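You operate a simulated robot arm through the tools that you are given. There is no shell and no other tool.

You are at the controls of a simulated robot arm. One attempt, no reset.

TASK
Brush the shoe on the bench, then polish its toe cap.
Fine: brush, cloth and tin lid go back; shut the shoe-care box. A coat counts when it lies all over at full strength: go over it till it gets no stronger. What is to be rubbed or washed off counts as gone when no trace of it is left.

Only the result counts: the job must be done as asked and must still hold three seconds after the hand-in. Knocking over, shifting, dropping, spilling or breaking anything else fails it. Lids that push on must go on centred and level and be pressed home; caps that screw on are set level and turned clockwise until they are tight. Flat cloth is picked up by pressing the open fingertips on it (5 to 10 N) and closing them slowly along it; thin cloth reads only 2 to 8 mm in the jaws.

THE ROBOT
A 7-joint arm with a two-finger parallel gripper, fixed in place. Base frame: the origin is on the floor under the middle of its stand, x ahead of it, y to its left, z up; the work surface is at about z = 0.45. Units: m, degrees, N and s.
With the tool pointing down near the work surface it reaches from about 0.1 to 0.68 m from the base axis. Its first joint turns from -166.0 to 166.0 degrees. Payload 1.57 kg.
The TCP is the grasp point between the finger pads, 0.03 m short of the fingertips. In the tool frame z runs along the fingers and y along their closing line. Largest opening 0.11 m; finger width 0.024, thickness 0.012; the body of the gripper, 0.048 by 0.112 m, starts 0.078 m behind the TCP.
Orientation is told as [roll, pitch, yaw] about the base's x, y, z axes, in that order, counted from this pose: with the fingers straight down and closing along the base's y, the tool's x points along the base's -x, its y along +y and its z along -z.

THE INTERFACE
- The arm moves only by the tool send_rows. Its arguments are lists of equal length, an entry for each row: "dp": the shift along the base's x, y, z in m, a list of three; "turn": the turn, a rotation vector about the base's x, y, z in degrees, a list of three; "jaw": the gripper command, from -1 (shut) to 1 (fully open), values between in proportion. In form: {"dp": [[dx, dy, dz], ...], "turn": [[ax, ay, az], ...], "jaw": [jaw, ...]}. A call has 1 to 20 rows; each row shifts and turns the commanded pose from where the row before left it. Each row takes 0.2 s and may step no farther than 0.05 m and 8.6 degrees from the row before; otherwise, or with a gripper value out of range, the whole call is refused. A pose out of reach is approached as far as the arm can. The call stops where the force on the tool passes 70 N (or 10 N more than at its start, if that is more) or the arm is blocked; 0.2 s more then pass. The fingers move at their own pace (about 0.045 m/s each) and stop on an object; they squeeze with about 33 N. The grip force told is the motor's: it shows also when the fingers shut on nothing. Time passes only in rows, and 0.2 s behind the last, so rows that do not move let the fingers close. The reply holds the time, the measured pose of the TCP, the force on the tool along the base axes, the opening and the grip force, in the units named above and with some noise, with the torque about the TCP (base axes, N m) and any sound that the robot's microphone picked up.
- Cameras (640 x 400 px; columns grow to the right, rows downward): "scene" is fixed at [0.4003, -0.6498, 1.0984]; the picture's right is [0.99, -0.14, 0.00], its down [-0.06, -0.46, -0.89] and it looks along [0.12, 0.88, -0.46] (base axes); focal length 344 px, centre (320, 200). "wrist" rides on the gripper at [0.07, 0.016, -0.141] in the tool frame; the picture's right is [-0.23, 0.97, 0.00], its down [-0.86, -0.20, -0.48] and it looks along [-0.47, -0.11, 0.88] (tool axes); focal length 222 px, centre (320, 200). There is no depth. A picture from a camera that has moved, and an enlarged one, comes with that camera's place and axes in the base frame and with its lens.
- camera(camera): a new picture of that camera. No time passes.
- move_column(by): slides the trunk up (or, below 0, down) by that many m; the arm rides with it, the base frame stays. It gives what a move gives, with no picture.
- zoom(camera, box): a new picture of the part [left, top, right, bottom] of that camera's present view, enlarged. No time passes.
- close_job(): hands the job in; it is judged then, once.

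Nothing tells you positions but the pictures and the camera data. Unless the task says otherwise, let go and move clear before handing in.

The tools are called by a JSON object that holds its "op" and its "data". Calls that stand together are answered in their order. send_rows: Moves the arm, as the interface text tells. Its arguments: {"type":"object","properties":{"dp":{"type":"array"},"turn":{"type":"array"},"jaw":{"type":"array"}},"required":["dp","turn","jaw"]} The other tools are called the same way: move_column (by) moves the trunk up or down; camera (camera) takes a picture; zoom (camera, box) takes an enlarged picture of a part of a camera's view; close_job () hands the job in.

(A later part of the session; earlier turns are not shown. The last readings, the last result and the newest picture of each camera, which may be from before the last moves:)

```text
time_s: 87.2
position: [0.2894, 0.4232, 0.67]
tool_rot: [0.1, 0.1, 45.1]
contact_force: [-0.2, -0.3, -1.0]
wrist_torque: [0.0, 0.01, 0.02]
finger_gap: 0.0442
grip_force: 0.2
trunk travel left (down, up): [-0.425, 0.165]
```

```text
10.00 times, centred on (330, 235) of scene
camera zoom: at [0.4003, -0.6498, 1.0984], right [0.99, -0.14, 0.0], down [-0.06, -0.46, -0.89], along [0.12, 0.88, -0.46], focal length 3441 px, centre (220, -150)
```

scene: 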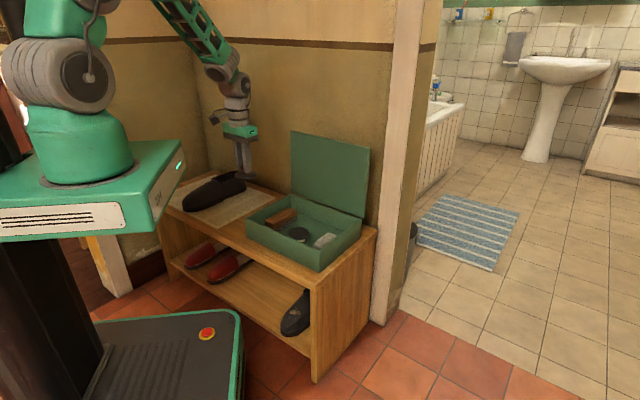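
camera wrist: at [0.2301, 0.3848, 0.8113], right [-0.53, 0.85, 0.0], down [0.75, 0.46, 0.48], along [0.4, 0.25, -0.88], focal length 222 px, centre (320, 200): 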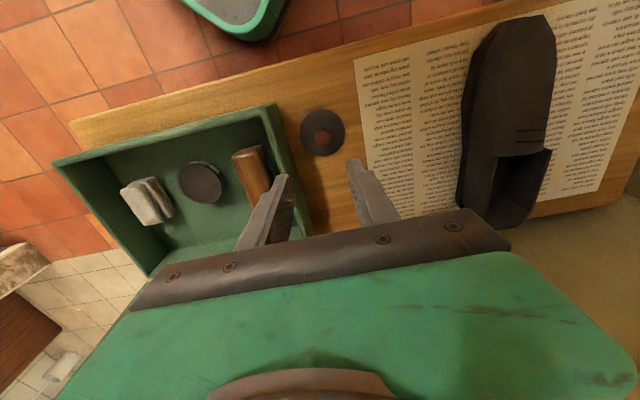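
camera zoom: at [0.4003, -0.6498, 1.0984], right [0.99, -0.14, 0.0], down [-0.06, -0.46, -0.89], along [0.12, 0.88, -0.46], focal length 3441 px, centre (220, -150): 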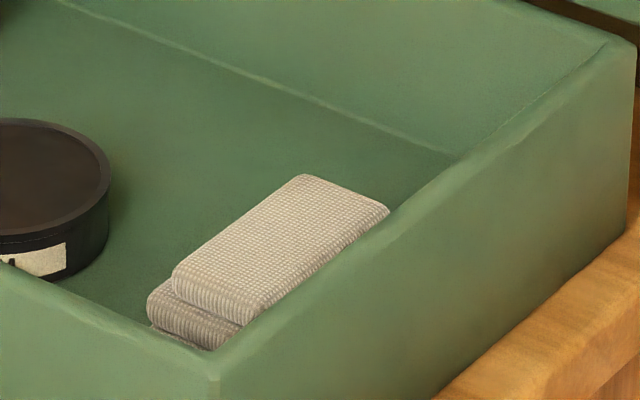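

{"op": "send_rows", "data": {"dp": [[0.036, -0.027, 0], [0.036, -0.027, 0], [0.036, -0.027, 0], [0.036, -0.027, 0], [0.036, -0.027, 0], [0.036, -0.027, 0], [0.036, -0.027, 0], [0, 0, -0.02]], "turn": [[0, 0, 0], [0, 0, 0], [0, 0, 0], [0, 0, 0], [0, 0, 0], [0, 0, 0], [0, 0, 0], [0, 0, 0]], "jaw": [0.1, 0.1, 0.1, 0.1, 0.1, 0.1, 0.1, 0.1]}}

{"op": "camera", "data": {"camera": "wrist"}}

{"op": "zoom", "data": {"camera": "wrist", "box": [260, 90, 420, 200]}}

```text
time_s: 89.0
position: [0.5399, 0.2332, 0.6527]
tool_rot: [0.1, 0.0, 45.0]
contact_force: [0.7, 0.0, -0.3]
wrist_torque: [0.02, 0.01, -0.04]
finger_gap: 0.0607
grip_force: 0.1
trunk travel left (down, up): [-0.425, 0.165]
```

```text
taken
camera wrist: at [0.4803, 0.1955, 0.7932], right [-0.53, 0.85, 0.0], down [0.75, 0.46, 0.48], along [0.4, 0.26, -0.88], focal length 222 px, centre (320, 200)
```

wrist: 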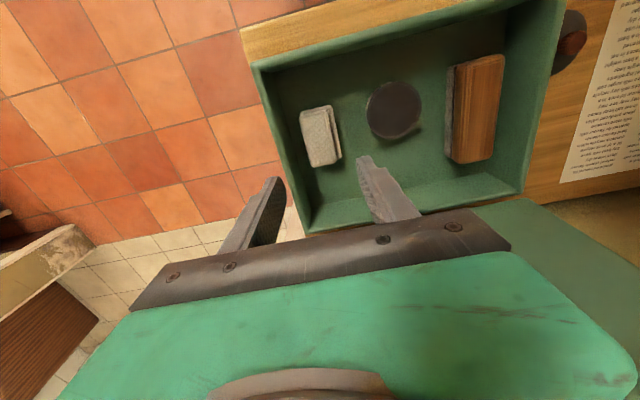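

```text
3.64 times, centred on (340, 145) of wrist
camera zoom: at [0.4803, 0.1955, 0.7932], right [-0.53, 0.85, 0.0], down [0.75, 0.46, 0.48], along [0.4, 0.26, -0.88], focal length 808 px, centre (247, 400)
```

zoom: 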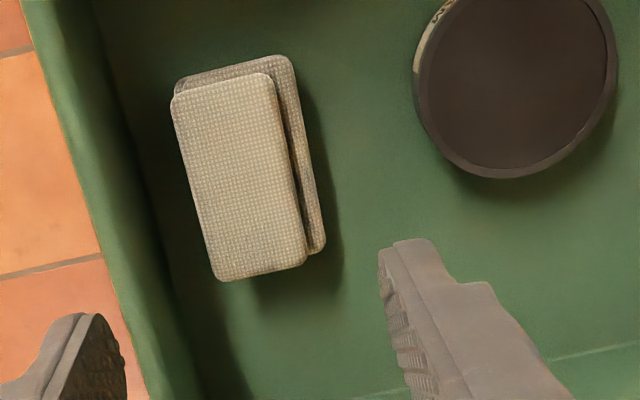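

The cloth is a folded pad about 0.037 × 0.073 m, long side toward the wall, at about (0.543, 0.236). I'll come down astride it with the jaws at 52 mm, keeping clear of the right wall.

{"op": "send_rows", "data": {"dp": [[0.003, 0.003, -0.03], [0, 0, -0.03], [0, 0, -0.03], [0, 0, -0.025], [0, 0, -0.015], [0, 0, 0]], "turn": [[0, 0, 0], [0, 0, 0], [0, 0, 0], [0, 0, 0], [0, 0, 0], [0, 0, 0]], "jaw": [-0.05, -0.05, -0.05, -0.05, -0.05, -0.05]}}

{"op": "zoom", "data": {"camera": "wrist", "box": [230, 60, 420, 200]}}

{"op": "zoom", "data": {"camera": "scene", "box": [290, 195, 360, 255]}}

```text
time_s: 90.4
position: [0.5417, 0.2367, 0.5223]
tool_rot: [0.2, 0.0, 45.1]
contact_force: [-0.8, -0.4, 0.1]
wrist_torque: [0.02, 0.02, 0.01]
finger_gap: 0.0525
grip_force: 0.0
trunk travel left (down, up): [-0.425, 0.165]
```

```text
2.86 times, centred on (325, 130) of wrist
camera zoom: at [0.4826, 0.2003, 0.663], right [-0.53, 0.85, 0.0], down [0.75, 0.46, 0.48], along [0.4, 0.25, -0.88], focal length 635 px, centre (306, 400)
```

zoom: 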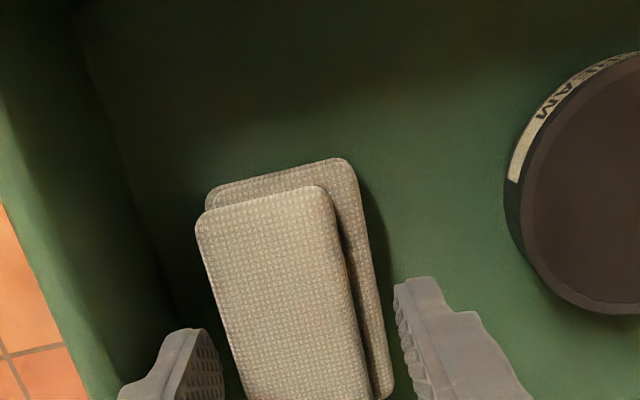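

```text
6.67 times, centred on (325, 225) of scene
camera zoom: at [0.4003, -0.6498, 1.0984], right [0.99, -0.14, 0.0], down [-0.06, -0.46, -0.89], along [0.12, 0.88, -0.46], focal length 2294 px, centre (287, 33)
```

zoom: 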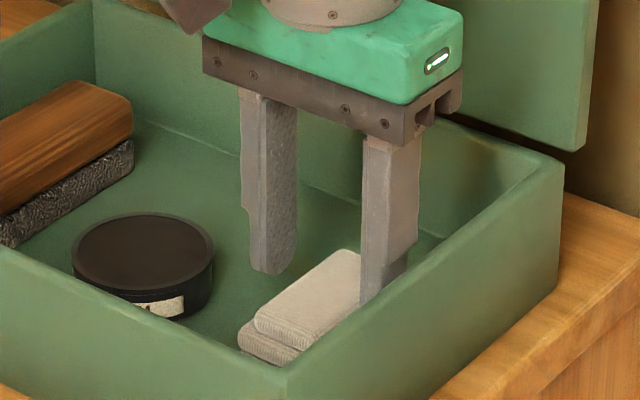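

{"op": "send_rows", "data": {"dp": [[0, 0, -0.006], [0, 0, -0.006], [0, 0, -0.005], [0, 0, 0]], "turn": [[0, 0, 0], [0, 0, 0], [0, 0, 0], [0, 0, 0]], "jaw": [-0.05, -0.05, -0.05, -0.05]}}

{"op": "zoom", "data": {"camera": "wrist", "box": [230, 60, 420, 200]}}

{"op": "zoom", "data": {"camera": "scene", "box": [290, 195, 360, 255]}}

```text
time_s: 91.4
position: [0.5423, 0.2362, 0.5046]
tool_rot: [0.1, 0.0, 45.1]
contact_force: [-0.1, 0.6, 0.2]
wrist_torque: [-0.01, 0.02, 0.02]
finger_gap: 0.0523
grip_force: 0.1
trunk travel left (down, up): [-0.425, 0.165]
```

```text
2.86 times, centred on (325, 130) of wrist
camera zoom: at [0.4833, 0.1996, 0.6455], right [-0.53, 0.85, 0.0], down [0.75, 0.46, 0.48], along [0.4, 0.25, -0.88], focal length 635 px, centre (306, 400)
```

zoom: 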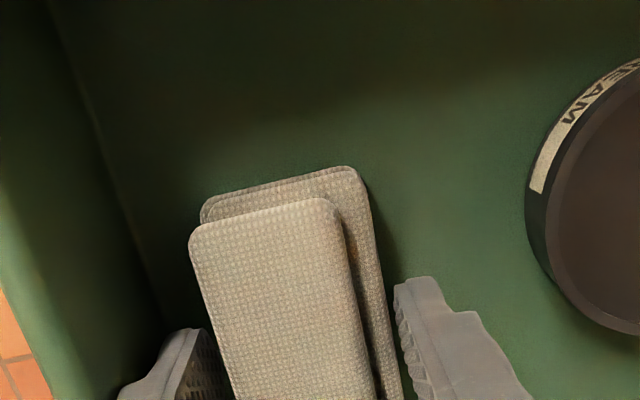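

```text
6.67 times, centred on (325, 225) of scene
camera zoom: at [0.4003, -0.6498, 1.0984], right [0.99, -0.14, 0.0], down [-0.06, -0.46, -0.89], along [0.12, 0.88, -0.46], focal length 2294 px, centre (287, 33)
```

zoom: 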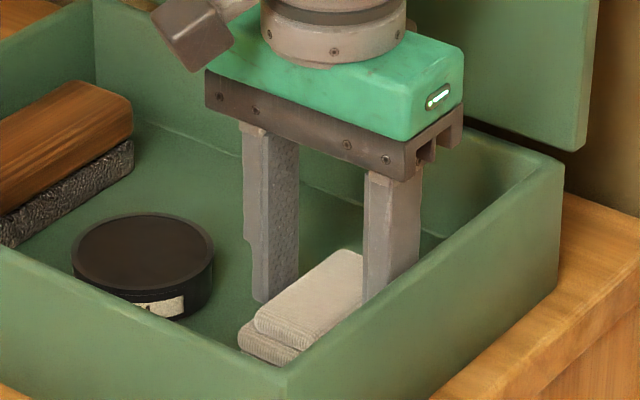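

{"op": "send_rows", "data": {"dp": [[0, 0, 0], [0, 0, 0], [0, 0, 0], [0, 0, 0], [0, 0, 0]], "turn": [[0, 0, 0], [0, 0, 0], [0, 0, 0], [0, 0, 0], [0, 0, 0]], "jaw": [-0.2, -0.4, -1, -1, -1]}}

{"op": "zoom", "data": {"camera": "wrist", "box": [230, 60, 420, 200]}}

{"op": "zoom", "data": {"camera": "scene", "box": [290, 195, 360, 255]}}

```text
time_s: 92.6
position: [0.5423, 0.237, 0.5045]
tool_rot: [0.2, 0.0, 45.1]
contact_force: [0.5, -0.3, 0.6]
wrist_torque: [-0.01, -0.01, -0.02]
finger_gap: 0.0449
grip_force: 32.7
trunk travel left (down, up): [-0.425, 0.165]
```

```text
2.86 times, centred on (325, 130) of wrist
camera zoom: at [0.4832, 0.1996, 0.6456], right [-0.53, 0.85, 0.0], down [0.75, 0.46, 0.48], along [0.4, 0.25, -0.88], focal length 635 px, centre (306, 400)
```

zoom: 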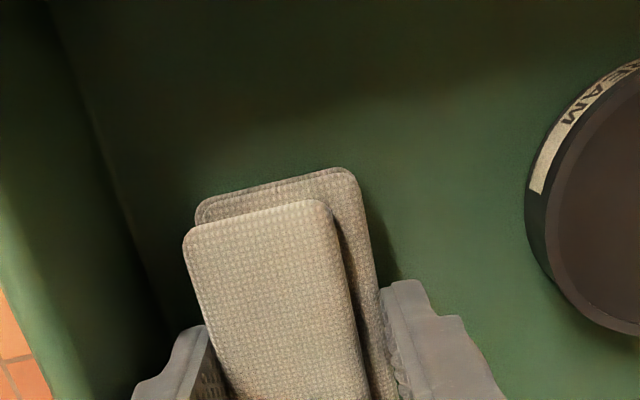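

```text
6.67 times, centred on (325, 225) of scene
camera zoom: at [0.4003, -0.6498, 1.0984], right [0.99, -0.14, 0.0], down [-0.06, -0.46, -0.89], along [0.12, 0.88, -0.46], focal length 2294 px, centre (287, 33)
```

zoom: 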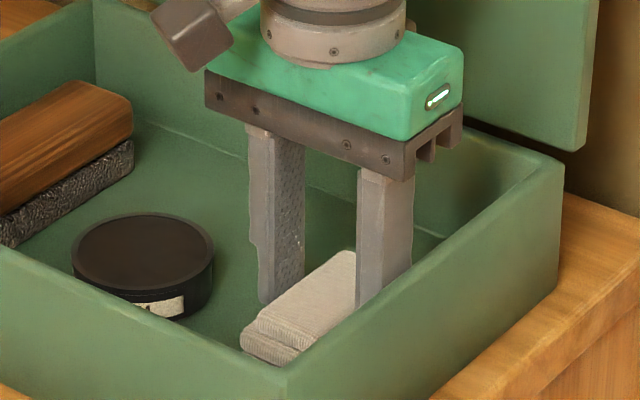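

The pad is gripped at 45 mm. For its return: TCP (0.542, 0.2365), z 0.5045. I'll lift it and look.

{"op": "send_rows", "data": {"dp": [[0, 0, 0.01], [0, 0, 0.03], [0, 0, 0.04], [0, 0, 0.04], [0, 0, 0]], "turn": [[0, 0, 0], [0, 0, 0], [0, 0, 0], [0, 0, 0], [0, 0, 0]], "jaw": [-1, -1, -1, -1, -1]}}

{"op": "camera", "data": {"camera": "wrist"}}

{"op": "zoom", "data": {"camera": "scene", "box": [270, 140, 360, 250]}}

```text
time_s: 93.8
position: [0.5422, 0.2362, 0.624]
tool_rot: [0.2, 0.1, 45.1]
contact_force: [-0.9, -0.5, 0.5]
wrist_torque: [0.01, -0.01, 0.0]
finger_gap: 0.0445
grip_force: 33.1
trunk travel left (down, up): [-0.425, 0.165]
```

```text
taken
camera wrist: at [0.4832, 0.1995, 0.7646], right [-0.53, 0.85, 0.0], down [0.75, 0.46, 0.48], along [0.4, 0.25, -0.88], focal length 222 px, centre (320, 200)
```

wrist: 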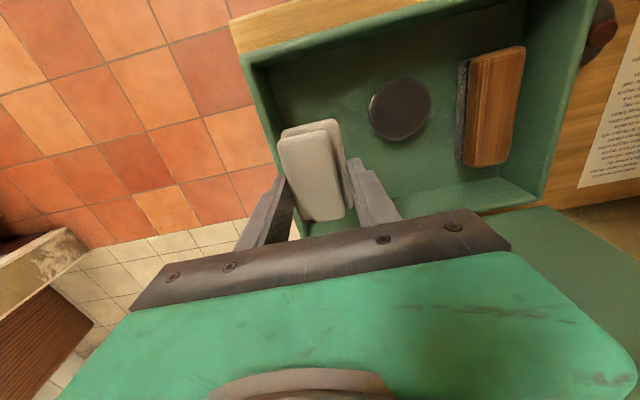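

```text
3.64 times, centred on (315, 195) of scene
camera zoom: at [0.4003, -0.6498, 1.0984], right [0.99, -0.14, 0.0], down [-0.06, -0.46, -0.89], along [0.12, 0.88, -0.46], focal length 1251 px, centre (338, 218)
```

zoom: 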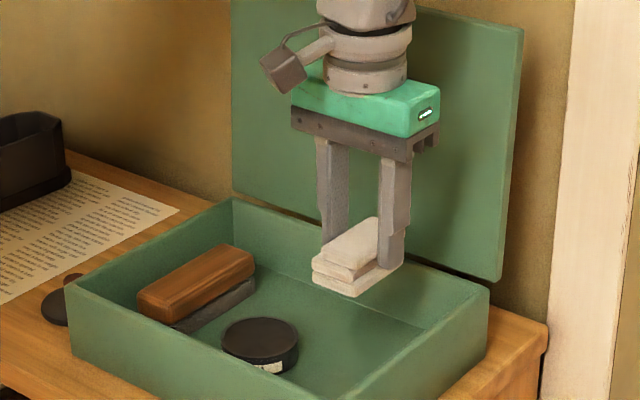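

{"op": "zoom", "data": {"camera": "scene", "box": [285, 215, 325, 245]}}

{"op": "zoom", "data": {"camera": "wrist", "box": [360, 65, 440, 150]}}

{"op": "zoom", "data": {"camera": "scene", "box": [300, 180, 350, 230]}}

```text
13.33 times, centred on (305, 230) of scene
camera zoom: at [0.4003, -0.6498, 1.0984], right [0.99, -0.14, 0.0], down [-0.06, -0.46, -0.89], along [0.12, 0.88, -0.46], focal length 4588 px, centre (520, -200)
```

zoom: 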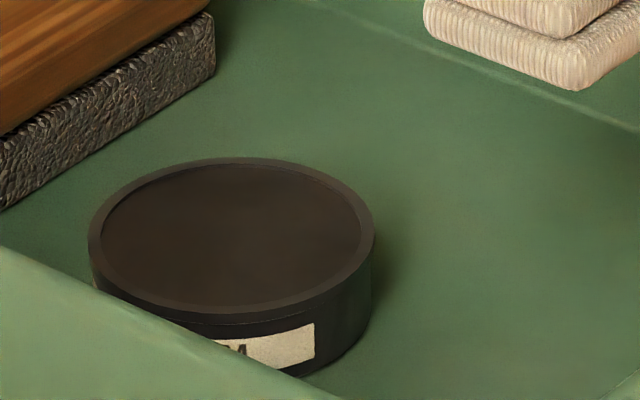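

```text
4.71 times, centred on (400, 108) of wrist
camera zoom: at [0.4832, 0.1995, 0.7646], right [-0.53, 0.85, 0.0], down [0.75, 0.46, 0.48], along [0.4, 0.25, -0.88], focal length 1045 px, centre (-56, 635)
```

zoom: 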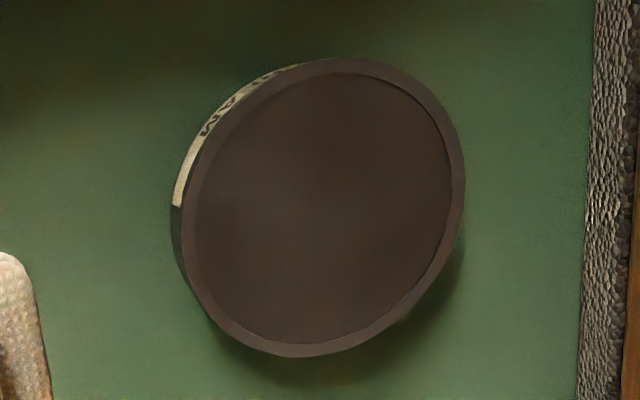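

```text
8.00 times, centred on (325, 205) of scene
camera zoom: at [0.4003, -0.6498, 1.0984], right [0.99, -0.14, 0.0], down [-0.06, -0.46, -0.89], along [0.12, 0.88, -0.46], focal length 2753 px, centre (280, 160)
```

zoom: 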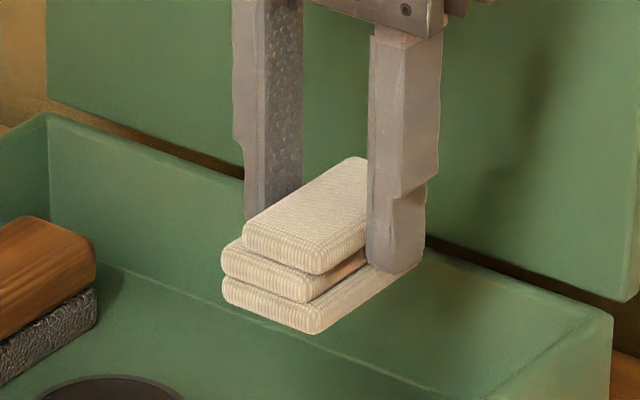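

The pad is three layers thick, with its bottom about 14 mm below the fingertips. The polish is just under the tin's rim, so I'll tilt the pad 20° and dip its lower edge inside the rim.

{"op": "send_rows", "data": {"dp": [[-0.025, 0.023, 0], [-0.025, 0.023, 0], [-0.0246, 0.0225, 0], [0, 0, -0.025], [0, 0, -0.02], [0, 0, 0]], "turn": [[4.71, -4.71, 0], [4.71, -4.71, 0], [4.71, -4.71, 0], [0, 0, 0], [0, 0, 0], [0, 0, 0]], "jaw": [-1, -1, -1, -1, -1, -1]}}

{"op": "camera", "data": {"camera": "wrist"}}

{"op": "zoom", "data": {"camera": "scene", "box": [270, 180, 340, 245]}}

```text
time_s: 95.2
position: [0.4681, 0.3056, 0.5791]
tool_rot: [0.0, -19.9, 45.1]
contact_force: [-0.1, 0.6, -0.4]
wrist_torque: [0.0, -0.01, -0.03]
finger_gap: 0.0447
grip_force: 32.7
trunk travel left (down, up): [-0.425, 0.165]
```

```text
taken
camera wrist: at [0.378, 0.2361, 0.6872], right [-0.54, 0.84, 0.08], down [0.59, 0.31, 0.74], along [0.6, 0.45, -0.67], focal length 222 px, centre (320, 200)
```

wrist: 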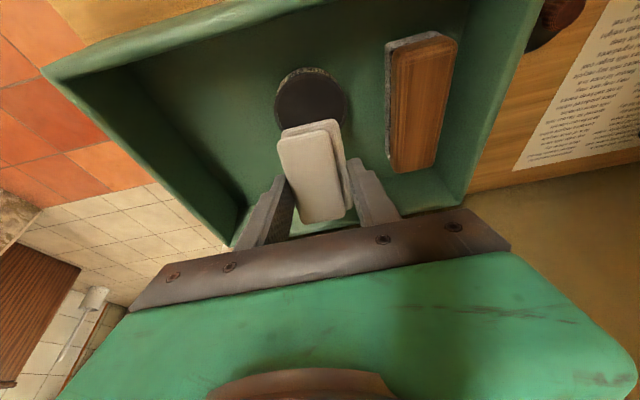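

```text
6.15 times, centred on (305, 212) of scene
camera zoom: at [0.4003, -0.6498, 1.0984], right [0.99, -0.14, 0.0], down [-0.06, -0.46, -0.89], along [0.12, 0.88, -0.46], focal length 2118 px, centre (412, 123)
```

zoom: 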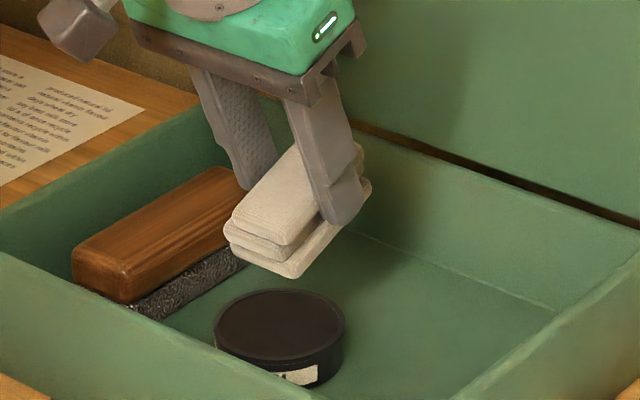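

{"op": "send_rows", "data": {"dp": [[0, 0, -0.015], [0, 0, -0.012], [0, 0, -0.005], [0, 0, 0]], "turn": [[0, 0, 0], [0, 0, 0], [0, 0, 0], [0, 0, 0]], "jaw": [-1, -1, -1, -1]}}

{"op": "zoom", "data": {"camera": "scene", "box": [270, 190, 340, 250]}}

{"op": "zoom", "data": {"camera": "wrist", "box": [240, 50, 400, 170]}}

```text
time_s: 96.2
position: [0.4673, 0.3045, 0.548]
tool_rot: [0.1, -20.0, 45.1]
contact_force: [0.8, 0.4, -0.1]
wrist_torque: [-0.01, 0.02, -0.02]
finger_gap: 0.0445
grip_force: 32.8
trunk travel left (down, up): [-0.425, 0.165]
```

```text
6.67 times, centred on (305, 220) of scene
camera zoom: at [0.4003, -0.6498, 1.0984], right [0.99, -0.14, 0.0], down [-0.06, -0.46, -0.89], along [0.12, 0.88, -0.46], focal length 2294 px, centre (420, 67)
```

zoom: 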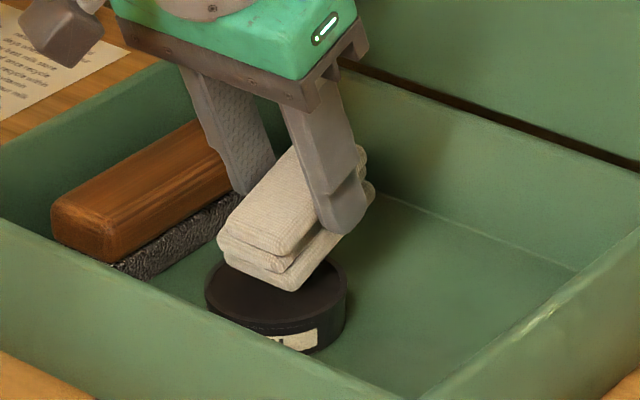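

```text
3.33 times, centred on (320, 110) of wrist
camera zoom: at [0.3773, 0.2367, 0.6554], right [-0.54, 0.84, 0.08], down [0.59, 0.31, 0.74], along [0.6, 0.45, -0.67], focal length 740 px, centre (320, 500)
```

zoom: 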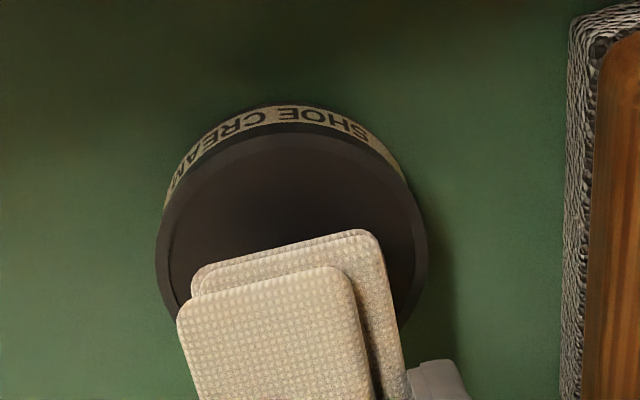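

{"op": "send_rows", "data": {"dp": [[0, 0, -0.003], [0, 0, -0.003], [0, 0, 0]], "turn": [[0, 0, 0], [0, 0, 0], [0, 0, 0]], "jaw": [-1, -1, -1]}}

{"op": "send_rows", "data": {"dp": [[0, 0, -0.002], [0, 0, -0.001], [0, 0, 0]], "turn": [[0, 0, 0], [0, 0, 0], [0, 0, 0]], "jaw": [-1, -1, -1]}}

```text
time_s: 97.0
position: [0.469, 0.3051, 0.5419]
tool_rot: [0.1, -19.9, 45.1]
contact_force: [-0.7, -0.2, 1.3]
wrist_torque: [-0.1, 0.07, -0.02]
finger_gap: 0.0448
grip_force: 32.1
trunk travel left (down, up): [-0.425, 0.165]
```

```text
time_s: 97.8
position: [0.4686, 0.3055, 0.5396]
tool_rot: [0.2, -20.3, 45.1]
contact_force: [-3.0, -3.8, 25.6]
wrist_torque: [-0.63, 0.61, 0.01]
finger_gap: 0.0448
grip_force: 32.6
trunk travel left (down, up): [-0.425, 0.165]
```

The dipped edge is touching polish inside the tin. I'll ease the pressure a little and rub a few small strokes to load the cloth.

{"op": "send_rows", "data": {"dp": [[0, 0, -0.0], [0, 0, 0.002], [0.003, 0.003, 0], [0.003, 0.003, 0], [-0.003, -0.003, 0], [-0.003, -0.003, 0], [-0.004, 0.004, 0], [0.004, -0.004, 0], [0.004, -0.004, 0], [-0.004, 0.004, 0], [0.003, 0.003, 0], [-0.003, -0.003, 0]], "turn": [[0, 0, 0], [0, 0, 0], [0, 0, 0], [0, 0, 0], [0, 0, 0], [0, 0, 0], [0, 0, 0], [0, 0, 0], [0, 0, 0], [0, 0, 0], [0, 0, 0], [0, 0, 0]], "jaw": [-1, -1, -1, -1, -1, -1, -1, -1, -1, -1, -1, -1]}}

{"op": "zoom", "data": {"camera": "scene", "box": [270, 190, 340, 250]}}

{"op": "zoom", "data": {"camera": "wrist", "box": [240, 50, 400, 170]}}

```text
time_s: 100.4
position: [0.4674, 0.3049, 0.5404]
tool_rot: [0.2, -19.9, 45.1]
contact_force: [0.5, -0.7, 0.7]
wrist_torque: [0.01, -0.01, 0.0]
finger_gap: 0.0448
grip_force: 32.6
trunk travel left (down, up): [-0.425, 0.165]
```

```text
6.67 times, centred on (305, 220) of scene
camera zoom: at [0.4003, -0.6498, 1.0984], right [0.99, -0.14, 0.0], down [-0.06, -0.46, -0.89], along [0.12, 0.88, -0.46], focal length 2294 px, centre (420, 67)
```

zoom: 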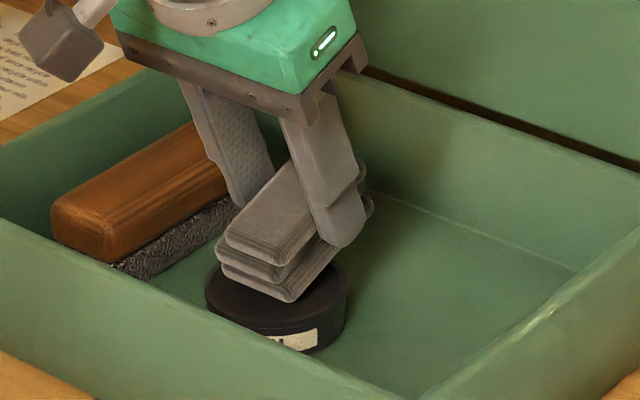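

```text
3.33 times, centred on (320, 110) of wrist
camera zoom: at [0.3767, 0.2364, 0.6486], right [-0.54, 0.84, 0.08], down [0.59, 0.31, 0.74], along [0.6, 0.45, -0.67], focal length 740 px, centre (320, 500)
```

zoom: 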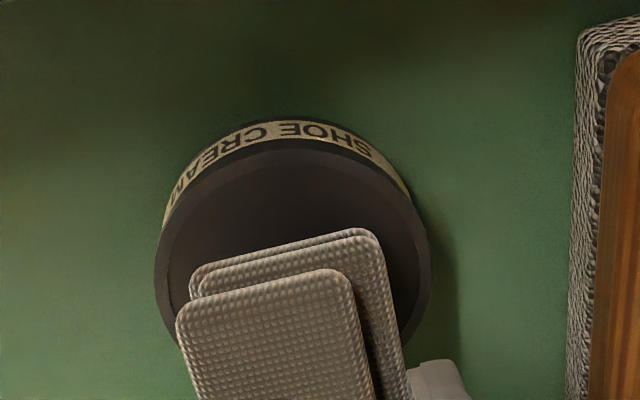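

The whole cloth has darkened, so it is taking up polish. I'll rub a little more to load it fully.

{"op": "send_rows", "data": {"dp": [[0, 0, -0.0015], [0.003, 0.003, 0], [0.003, 0.003, 0], [-0.003, -0.003, 0], [-0.003, -0.003, 0], [-0.004, 0.004, 0], [0.004, -0.004, 0], [0.004, -0.004, 0], [-0.004, 0.004, 0], [0.003, 0.003, 0], [-0.003, -0.003, 0]], "turn": [[0, 0, 0], [0, 0, 0], [0, 0, 0], [0, 0, 0], [0, 0, 0], [0, 0, 0], [0, 0, 0], [0, 0, 0], [0, 0, 0], [0, 0, 0], [0, 0, 0]], "jaw": [-1, -1, -1, -1, -1, -1, -1, -1, -1, -1, -1]}}

{"op": "zoom", "data": {"camera": "scene", "box": [270, 190, 340, 250]}}

{"op": "zoom", "data": {"camera": "wrist", "box": [240, 50, 400, 170]}}

```text
time_s: 102.8
position: [0.4687, 0.3072, 0.5387]
tool_rot: [0.1, -20.2, 45.1]
contact_force: [3.6, 2.3, 8.2]
wrist_torque: [-0.1, -0.08, 0.03]
finger_gap: 0.0447
grip_force: 33.4
trunk travel left (down, up): [-0.425, 0.165]
```

```text
6.67 times, centred on (305, 220) of scene
camera zoom: at [0.4003, -0.6498, 1.0984], right [0.99, -0.14, 0.0], down [-0.06, -0.46, -0.89], along [0.12, 0.88, -0.46], focal length 2294 px, centre (420, 67)
```

zoom: 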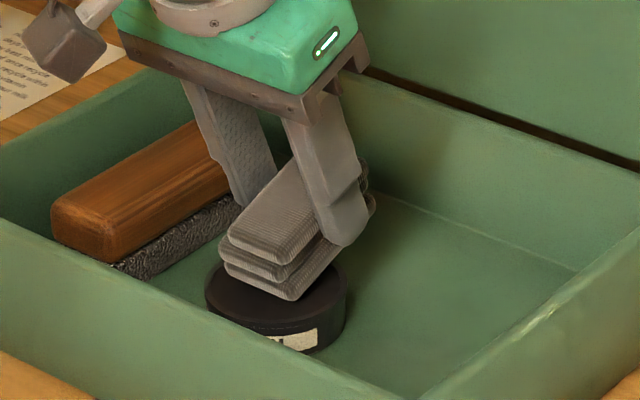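

```text
3.33 times, centred on (320, 110) of wrist
camera zoom: at [0.3778, 0.2383, 0.6471], right [-0.54, 0.84, 0.08], down [0.59, 0.31, 0.74], along [0.6, 0.45, -0.66], focal length 740 px, centre (320, 500)
```

zoom: 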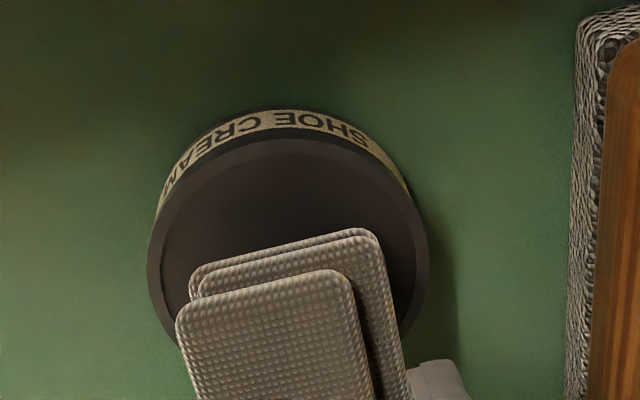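

The colour no longer changes, so the cloth is fully loaded. Now I'll carry it over to the toe, aligning the pad with the shoe and tilting it to the toe's slope.

{"op": "send_rows", "data": {"dp": [[0, 0, 0.02], [0, 0, 0.045], [0, 0, 0.045], [0, 0, 0.045], [-0.04, 0.0194, 0], [-0.04, 0.0194, 0], [-0.04, 0.0194, 0], [-0.04, 0.0194, 0], [-0.04, 0.0194, 0], [-0.04, 0.0194, 0], [-0.04, 0.0194, 0], [-0.04, 0.0194, 0], [-0.04, 0.0194, 0], [-0.04, 0.0194, 0], [-0.02, 0.01, 0]], "turn": [[0, 0, 0], [-4.71, 4.71, 0], [-4.71, 4.71, 0], [-4.71, 4.71, 0], [0, 0, -6], [0, 0, -6], [0, 0, 0], [0, 0, 0], [0, 0, 0], [0, 0, 0], [4.48, -6.93, 0], [4.48, -6.93, 0], [4.48, -6.93, 0], [4.48, -6.93, 0], [0, 0, 0]], "jaw": [-1, -1, -1, -1, -1, -1, -1, -1, -1, -1, -1, -1, -1, -1, -1]}}

{"op": "camera", "data": {"camera": "wrist"}}

{"op": "zoom", "data": {"camera": "scene", "box": [240, 170, 370, 270]}}

```text
time_s: 106.2
position: [0.0911, 0.5201, 0.7096]
tool_rot: [2.0, -33.4, 26.7]
contact_force: [0.5, -0.2, -0.1]
wrist_torque: [-0.02, 0.01, 0.02]
finger_gap: 0.0449
grip_force: 33.1
trunk travel left (down, up): [-0.425, 0.165]
stopped in row 15: the arm was blocked; the commanded pose is now the measured one
```

```text
taken
camera wrist: at [-0.0355, 0.4697, 0.7881], right [-0.29, 0.95, 0.15], down [0.5, 0.01, 0.86], along [0.82, 0.32, -0.48], focal length 222 px, centre (320, 200)
```

wrist: 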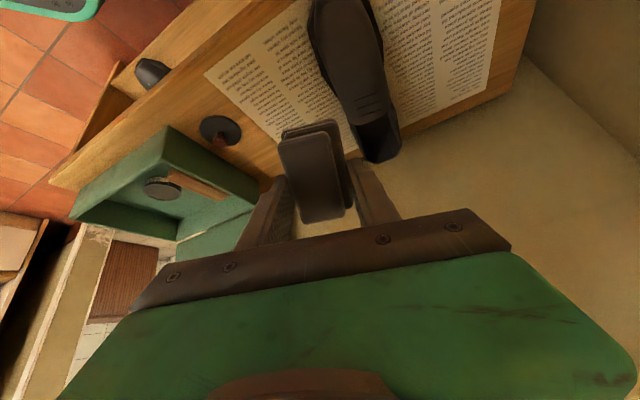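

```text
4.00 times, centred on (305, 220) of scene
camera zoom: at [0.4003, -0.6498, 1.0984], right [0.99, -0.14, 0.0], down [-0.06, -0.46, -0.89], along [0.12, 0.88, -0.46], focal length 1376 px, centre (380, 120)
```

zoom: 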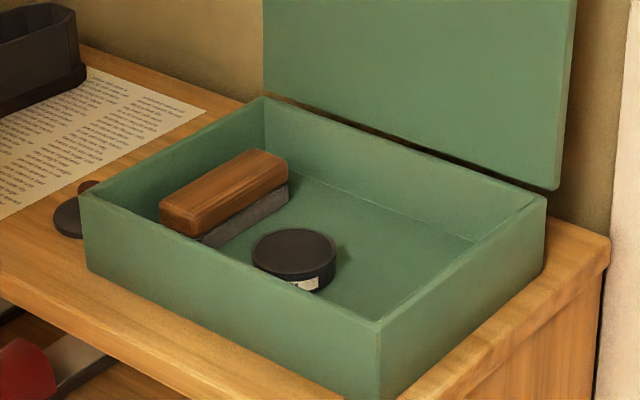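

The arm was blocked, with the wrist likely at a joint limit (yaw lagging 6°). I'll back the tilt off to the 27° that worked with the brush and restore the yaw.

{"op": "send_rows", "data": {"dp": [[0.005, 0, 0], [0, 0, 0], [0, 0, 0]], "turn": [[-3.48, 5.38, 0], [0, 0, 3.3], [0, 0, 3.3]], "jaw": [-1, -1, -1]}}

{"op": "camera", "data": {"camera": "scene"}}

```text
time_s: 107.0
position: [0.0937, 0.5195, 0.709]
tool_rot: [1.1, -27.0, 34.0]
contact_force: [0.7, 0.5, -0.2]
wrist_torque: [-0.04, -0.04, 0.01]
finger_gap: 0.0447
grip_force: 33.2
trunk travel left (down, up): [-0.425, 0.165]
```

```text
taken
```

scene: 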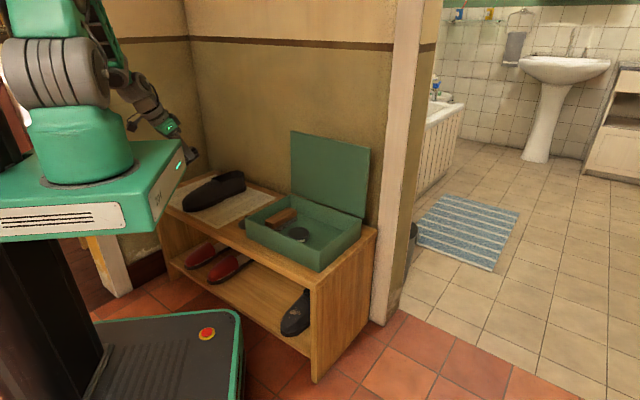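

{"op": "send_rows", "data": {"dp": [[-0.0142, 0.0101, -0.0289], [-0.0142, 0.0101, -0.0289], [-0.0142, 0.0101, -0.0289], [-0.0142, 0.0101, -0.0289], [0, 0, 0]], "turn": [[0, 0, 0], [0, 0, 0], [0, 0, 0], [0, 0, 0], [0, 0, 0]], "jaw": [-1, -1, -1, -1, -1]}}

{"op": "camera", "data": {"camera": "wrist"}}

{"op": "zoom", "data": {"camera": "scene", "box": [150, 150, 260, 220]}}

```text
time_s: 108.2
position: [0.0462, 0.5665, 0.6005]
tool_rot: [2.2, -27.3, 32.4]
contact_force: [-1.5, 0.0, 0.5]
wrist_torque: [0.01, -0.08, -0.04]
finger_gap: 0.0448
grip_force: 32.7
trunk travel left (down, up): [-0.425, 0.165]
```

```text
taken
camera wrist: at [-0.0655, 0.5098, 0.6939], right [-0.36, 0.92, 0.14], down [0.58, 0.11, 0.81], along [0.73, 0.37, -0.57], focal length 222 px, centre (320, 200)
```

wrist: 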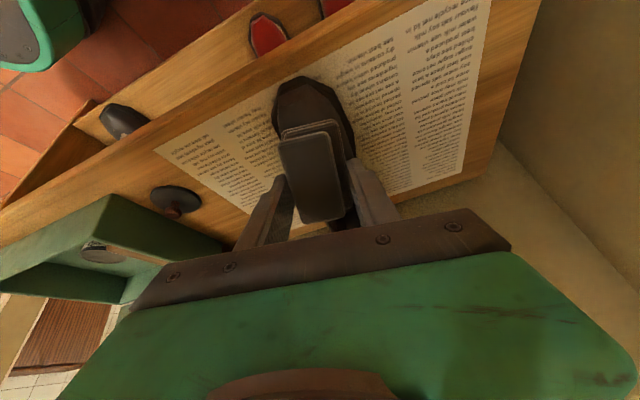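

```text
5.71 times, centred on (205, 185) of scene
camera zoom: at [0.4003, -0.6498, 1.0984], right [0.99, -0.14, 0.0], down [-0.06, -0.46, -0.89], along [0.12, 0.88, -0.46], focal length 1966 px, centre (977, 286)
```

zoom: 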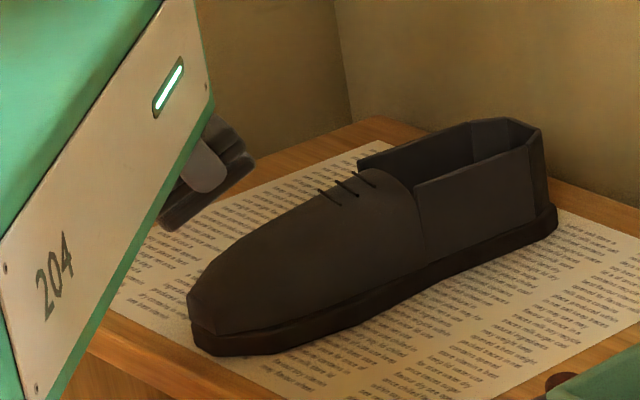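

{"op": "send_rows", "data": {"dp": [[0, 0, 0], [0, 0, 0], [0, 0, 0]], "turn": [[0, 0, 0], [0, 0, 0], [0, 0, 0]], "jaw": [-1, -1, -1]}}

```text
time_s: 109.0
position: [0.0478, 0.5648, 0.5974]
tool_rot: [1.8, -27.2, 32.4]
contact_force: [0.7, 1.5, -1.4]
wrist_torque: [-0.02, -0.03, 0.0]
finger_gap: 0.0446
grip_force: 32.6
trunk travel left (down, up): [-0.425, 0.165]
```

{"op": "send_rows", "data": {"dp": [[0, 0, 0], [0, 0, 0], [0, 0, 0]], "turn": [[-2, 3, 0], [-2, 3, 0], [0, 0, 0]], "jaw": [-1, -1, -1]}}

```text
time_s: 109.8
position: [0.0358, 0.5597, 0.5907]
tool_rot: [1.3, -19.8, 34.0]
contact_force: [0.6, -0.2, -0.6]
wrist_torque: [-0.01, 0.02, 0.01]
finger_gap: 0.0448
grip_force: 32.8
trunk travel left (down, up): [-0.425, 0.165]
```

Less tilt (20°) is reachable here, so 27° sits at the arm's limit this far left. I'll start polishing with 20° and watch how the coat spreads.

{"op": "send_rows", "data": {"dp": [[0.01, 0.0065, -0.006], [0.01, 0.0065, -0.006], [0, 0, -0.005], [0, 0, 0]], "turn": [[0, 0, 0], [0, 0, 0], [0, 0, 0], [0, 0, 0]], "jaw": [-1, -1, -1, -1]}}

{"op": "zoom", "data": {"camera": "scene", "box": [150, 150, 260, 220]}}

{"op": "zoom", "data": {"camera": "wrist", "box": [200, 40, 440, 220]}}

```text
time_s: 110.8
position: [0.0572, 0.5719, 0.5744]
tool_rot: [1.2, -19.8, 33.9]
contact_force: [-0.4, -0.9, -1.5]
wrist_torque: [0.01, -0.01, 0.01]
finger_gap: 0.0448
grip_force: 33.3
trunk travel left (down, up): [-0.425, 0.165]
```

```text
5.71 times, centred on (205, 185) of scene
camera zoom: at [0.4003, -0.6498, 1.0984], right [0.99, -0.14, 0.0], down [-0.06, -0.46, -0.89], along [0.12, 0.88, -0.46], focal length 1966 px, centre (977, 286)
```

zoom: 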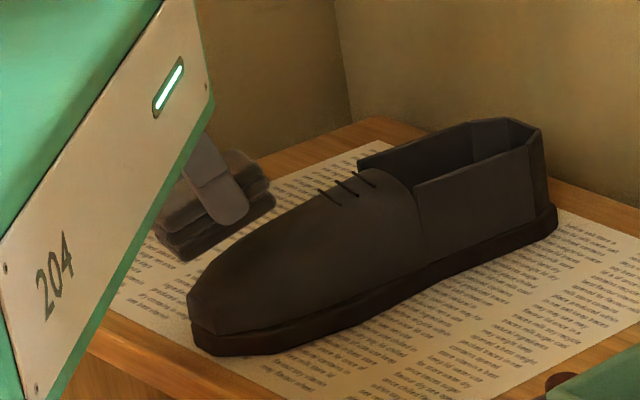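

```text
2.22 times, centred on (320, 130) of wrist
camera zoom: at [-0.0437, 0.5216, 0.6843], right [-0.37, 0.92, 0.1], down [0.65, 0.19, 0.74], along [0.66, 0.34, -0.67], focal length 494 px, centre (320, 356)
```

zoom: 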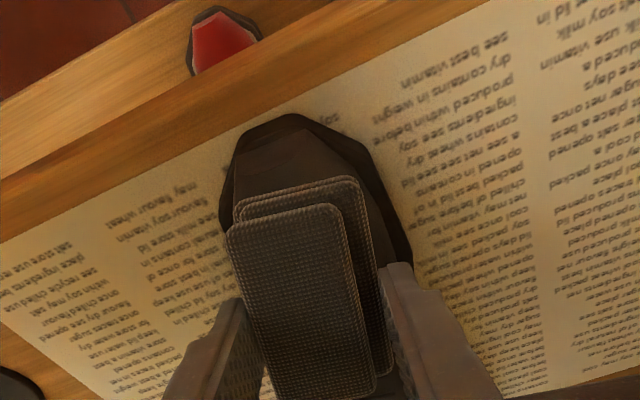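

{"op": "send_rows", "data": {"dp": [[0.002, 0.001, -0.006], [0.002, 0.001, -0.006], [0, 0, 0]], "turn": [[0, 0, 0], [0, 0, 0], [0, 0, 0]], "jaw": [-1, -1, -1]}}

{"op": "send_rows", "data": {"dp": [[0.001, 0.0005, -0.003], [0, 0, 0]], "turn": [[0, 0, 0], [0, 0, 0]], "jaw": [-1, -1]}}

{"op": "zoom", "data": {"camera": "scene", "box": [160, 160, 240, 220]}}

```text
time_s: 111.6
position: [0.0623, 0.5739, 0.5636]
tool_rot: [1.1, -19.8, 34.0]
contact_force: [-0.3, -0.5, -1.2]
wrist_torque: [0.0, 0.01, 0.04]
finger_gap: 0.0447
grip_force: 33.4
trunk travel left (down, up): [-0.425, 0.165]
```

```text
time_s: 112.2
position: [0.0617, 0.5754, 0.5596]
tool_rot: [1.1, -19.8, 33.9]
contact_force: [0.2, 0.7, -0.3]
wrist_torque: [0.0, 0.01, 0.02]
finger_gap: 0.0448
grip_force: 33.1
trunk travel left (down, up): [-0.425, 0.165]
```

```text
6.67 times, centred on (200, 190) of scene
camera zoom: at [0.4003, -0.6498, 1.0984], right [0.99, -0.14, 0.0], down [-0.06, -0.46, -0.89], along [0.12, 0.88, -0.46], focal length 2294 px, centre (1120, 267)
```

zoom: 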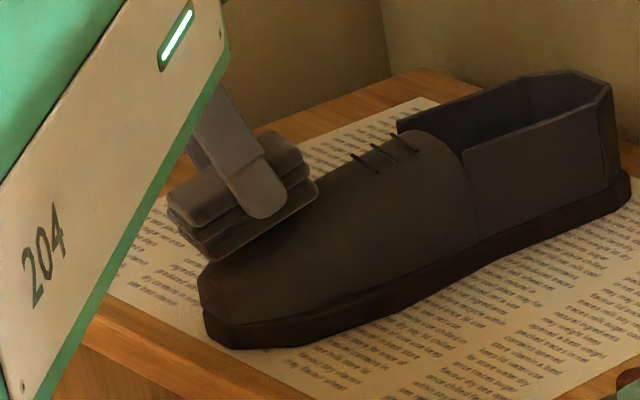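

{"op": "send_rows", "data": {"dp": [[0.0006, 0.0004, -0.002], [0, 0, 0]], "turn": [[0, 0, 0], [0, 0, 0]], "jaw": [-1, -1]}}

{"op": "send_rows", "data": {"dp": [[0.0006, 0.0004, -0.002], [0, 0, 0]], "turn": [[0, 0, 0], [0, 0, 0]], "jaw": [-1, -1]}}

{"op": "send_rows", "data": {"dp": [[0.0006, 0.0004, -0.002], [0, 0, 0]], "turn": [[0, 0, 0], [0, 0, 0]], "jaw": [-1, -1]}}

```text
time_s: 112.8
position: [0.0627, 0.5763, 0.558]
tool_rot: [1.3, -19.8, 33.9]
contact_force: [-0.8, 0.3, -1.2]
wrist_torque: [0.01, 0.03, 0.01]
finger_gap: 0.0446
grip_force: 33.1
trunk travel left (down, up): [-0.425, 0.165]
```

```text
time_s: 113.4
position: [0.0646, 0.5764, 0.5566]
tool_rot: [1.2, -19.9, 33.9]
contact_force: [-0.7, 0.4, -0.8]
wrist_torque: [0.0, -0.04, -0.02]
finger_gap: 0.0449
grip_force: 32.8
trunk travel left (down, up): [-0.425, 0.165]
```

```text
time_s: 114.0
position: [0.065, 0.5763, 0.5541]
tool_rot: [1.2, -19.8, 33.9]
contact_force: [-1.0, 0.5, 0.2]
wrist_torque: [-0.01, 0.02, 0.0]
finger_gap: 0.0447
grip_force: 32.8
trunk travel left (down, up): [-0.425, 0.165]
```

{"op": "send_rows", "data": {"dp": [[0.0006, 0.0004, -0.002], [0, 0, 0]], "turn": [[0, 0, 0], [0, 0, 0]], "jaw": [-1, -1]}}

{"op": "send_rows", "data": {"dp": [[0.0006, 0.0004, -0.002], [0, 0, 0]], "turn": [[0, 0, 0], [0, 0, 0]], "jaw": [-1, -1]}}

{"op": "send_rows", "data": {"dp": [[0.0004, 0.0002, -0.0012], [0, 0, 0]], "turn": [[0, 0, 0], [0, 0, 0]], "jaw": [-1, -1]}}

{"op": "zoom", "data": {"camera": "scene", "box": [160, 160, 240, 220]}}

```text
time_s: 114.6
position: [0.0634, 0.5777, 0.5526]
tool_rot: [1.2, -19.8, 33.9]
contact_force: [0.8, 1.0, -1.0]
wrist_torque: [0.0, 0.03, -0.02]
finger_gap: 0.0447
grip_force: 32.3
trunk travel left (down, up): [-0.425, 0.165]
```

```text
time_s: 115.2
position: [0.0637, 0.5766, 0.5498]
tool_rot: [1.2, -19.8, 34.0]
contact_force: [0.2, -0.8, -0.1]
wrist_torque: [0.04, -0.01, -0.02]
finger_gap: 0.0446
grip_force: 32.5
trunk travel left (down, up): [-0.425, 0.165]
```

```text
time_s: 115.8
position: [0.0656, 0.5776, 0.5489]
tool_rot: [1.1, -19.8, 33.9]
contact_force: [0.6, -0.7, -1.0]
wrist_torque: [-0.02, -0.01, -0.01]
finger_gap: 0.0447
grip_force: 33.3
trunk travel left (down, up): [-0.425, 0.165]
```

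```text
6.67 times, centred on (200, 190) of scene
camera zoom: at [0.4003, -0.6498, 1.0984], right [0.99, -0.14, 0.0], down [-0.06, -0.46, -0.89], along [0.12, 0.88, -0.46], focal length 2294 px, centre (1120, 267)
```

zoom: 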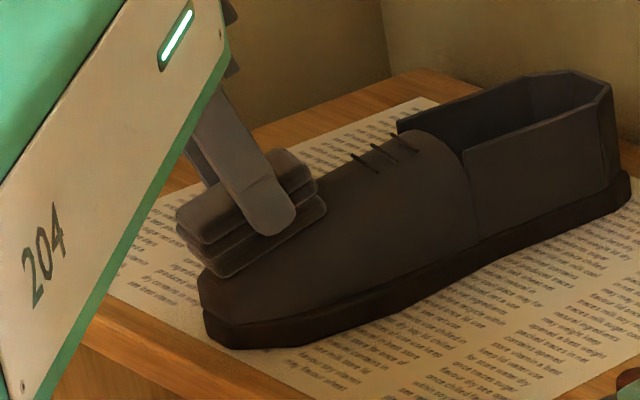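

{"op": "send_rows", "data": {"dp": [[0.0006, 0.0004, -0.002], [0, 0, 0]], "turn": [[0, 0, 0], [0, 0, 0]], "jaw": [-1, -1]}}

{"op": "send_rows", "data": {"dp": [[0.0006, 0.0004, -0.002], [0, 0, 0]], "turn": [[0, 0, 0], [0, 0, 0]], "jaw": [-1, -1]}}

{"op": "send_rows", "data": {"dp": [[0.0006, 0.0004, -0.002], [0, 0, 0]], "turn": [[0, 0, 0], [0, 0, 0]], "jaw": [-1, -1]}}

```text
time_s: 116.4
position: [0.0657, 0.5784, 0.547]
tool_rot: [1.4, -19.8, 33.9]
contact_force: [-2.3, -3.6, 7.2]
wrist_torque: [-0.32, 0.27, -0.02]
finger_gap: 0.0448
grip_force: 33.0
trunk travel left (down, up): [-0.425, 0.165]
```

```text
time_s: 117.0
position: [0.0672, 0.5786, 0.5473]
tool_rot: [1.4, -20.0, 34.0]
contact_force: [-5.6, -8.9, 18.6]
wrist_torque: [-0.9, 0.73, 0.06]
finger_gap: 0.0446
grip_force: 33.0
trunk travel left (down, up): [-0.425, 0.165]
```

```text
time_s: 117.6
position: [0.0684, 0.5804, 0.5452]
tool_rot: [1.4, -19.9, 33.8]
contact_force: [-2.4, -4.1, 20.8]
wrist_torque: [-0.67, 0.59, 0.06]
finger_gap: 0.0448
grip_force: 33.2
trunk travel left (down, up): [-0.425, 0.165]
```

Contact, but I've overshot to about 20 N. I'll ease off to light pressure and rub.

{"op": "send_rows", "data": {"dp": [[-0.001, -0.0007, 0.0035], [-0.006, -0.004, -0.0028], [-0.006, -0.004, -0.0028], [0.006, 0.004, 0.0028], [0.006, 0.004, 0.0028], [-0.006, -0.004, -0.0028], [-0.006, -0.004, -0.0028], [0.006, 0.004, 0.0028], [0.006, 0.004, 0.0028], [0, 0, 0]], "turn": [[0, 0, 0], [0, 0, 0], [0, 0, 0], [0, 0, 0], [0, 0, 0], [0, 0, 0], [0, 0, 0], [0, 0, 0], [0, 0, 0], [0, 0, 0]], "jaw": [-1, -1, -1, -1, -1, -1, -1, -1, -1, -1]}}

{"op": "zoom", "data": {"camera": "scene", "box": [160, 160, 240, 220]}}

```text
time_s: 119.8
position: [0.0665, 0.5777, 0.5476]
tool_rot: [1.3, -19.8, 33.9]
contact_force: [0.3, 0.1, 0.7]
wrist_torque: [-0.03, -0.02, -0.01]
finger_gap: 0.0449
grip_force: 32.9
trunk travel left (down, up): [-0.425, 0.165]
```

```text
6.67 times, centred on (200, 190) of scene
camera zoom: at [0.4003, -0.6498, 1.0984], right [0.99, -0.14, 0.0], down [-0.06, -0.46, -0.89], along [0.12, 0.88, -0.46], focal length 2294 px, centre (1120, 267)
```

zoom: 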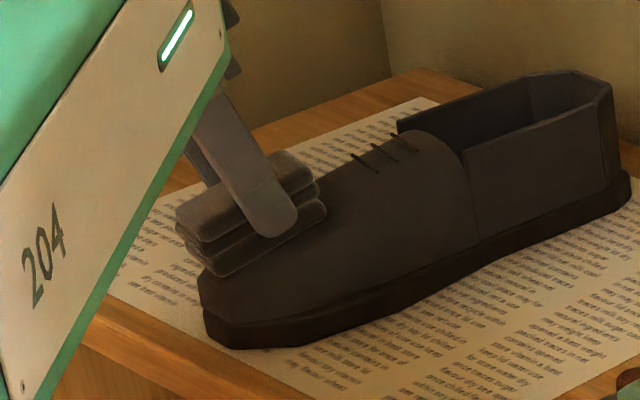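

{"op": "send_rows", "data": {"dp": [[-0.005, -0.003, 0.02], [-0.008, -0.006, 0.03], [0, 0, 0.03]], "turn": [[0, 0, 0], [0, 0, 0], [0, 0, 0]], "jaw": [-1, -1, -1]}}

{"op": "zoom", "data": {"camera": "scene", "box": [175, 170, 235, 215]}}

{"op": "zoom", "data": {"camera": "wrist", "box": [200, 40, 440, 220]}}

```text
time_s: 120.6
position: [0.0538, 0.5691, 0.6261]
tool_rot: [1.2, -19.7, 34.0]
contact_force: [0.7, 0.0, -0.7]
wrist_torque: [-0.03, 0.01, -0.03]
finger_gap: 0.0445
grip_force: 33.1
trunk travel left (down, up): [-0.425, 0.165]
```

```text
8.89 times, centred on (205, 192) of scene
camera zoom: at [0.4003, -0.6498, 1.0984], right [0.99, -0.14, 0.0], down [-0.06, -0.46, -0.89], along [0.12, 0.88, -0.46], focal length 3059 px, centre (1342, 267)
```

zoom: 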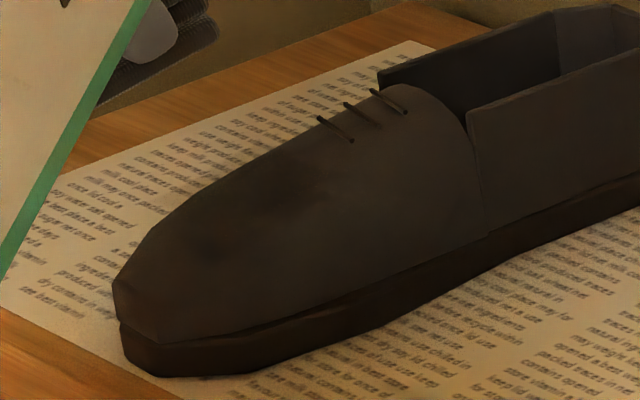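

```text
2.22 times, centred on (320, 130) of wrist
camera zoom: at [-0.0472, 0.5178, 0.7357], right [-0.37, 0.92, 0.1], down [0.65, 0.19, 0.74], along [0.66, 0.34, -0.67], focal length 494 px, centre (320, 356)
```

zoom: 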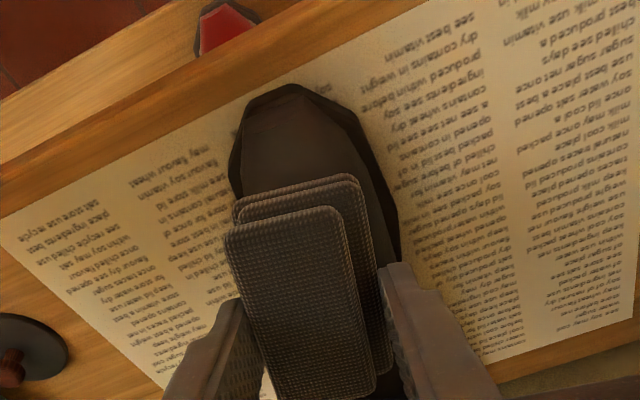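

{"op": "zoom", "data": {"camera": "wrist", "box": [280, 70, 370, 130]}}

{"op": "zoom", "data": {"camera": "scene", "box": [178, 180, 214, 212]}}

```text
6.67 times, centred on (325, 100) of wrist
camera zoom: at [-0.0472, 0.5178, 0.7357], right [-0.37, 0.92, 0.1], down [0.65, 0.19, 0.74], along [0.66, 0.34, -0.67], focal length 1481 px, centre (287, 867)
```

zoom: 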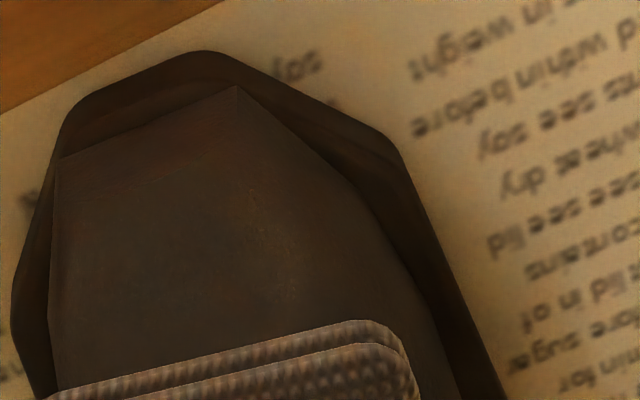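

```text
12.50 times, centred on (196, 196) of scene
camera zoom: at [0.4003, -0.6498, 1.0984], right [0.99, -0.14, 0.0], down [-0.06, -0.46, -0.89], along [0.12, 0.88, -0.46], focal length 4301 px, centre (1870, 250)
```

zoom: 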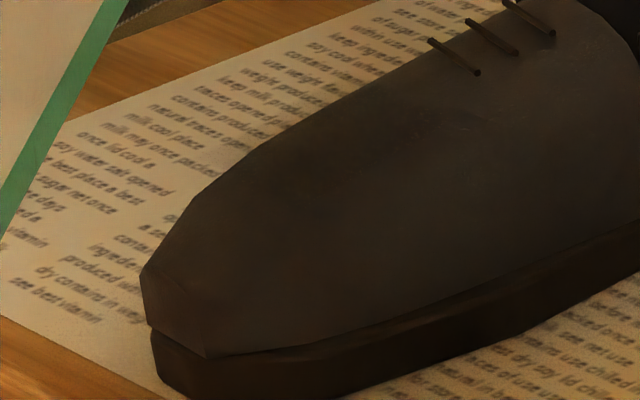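

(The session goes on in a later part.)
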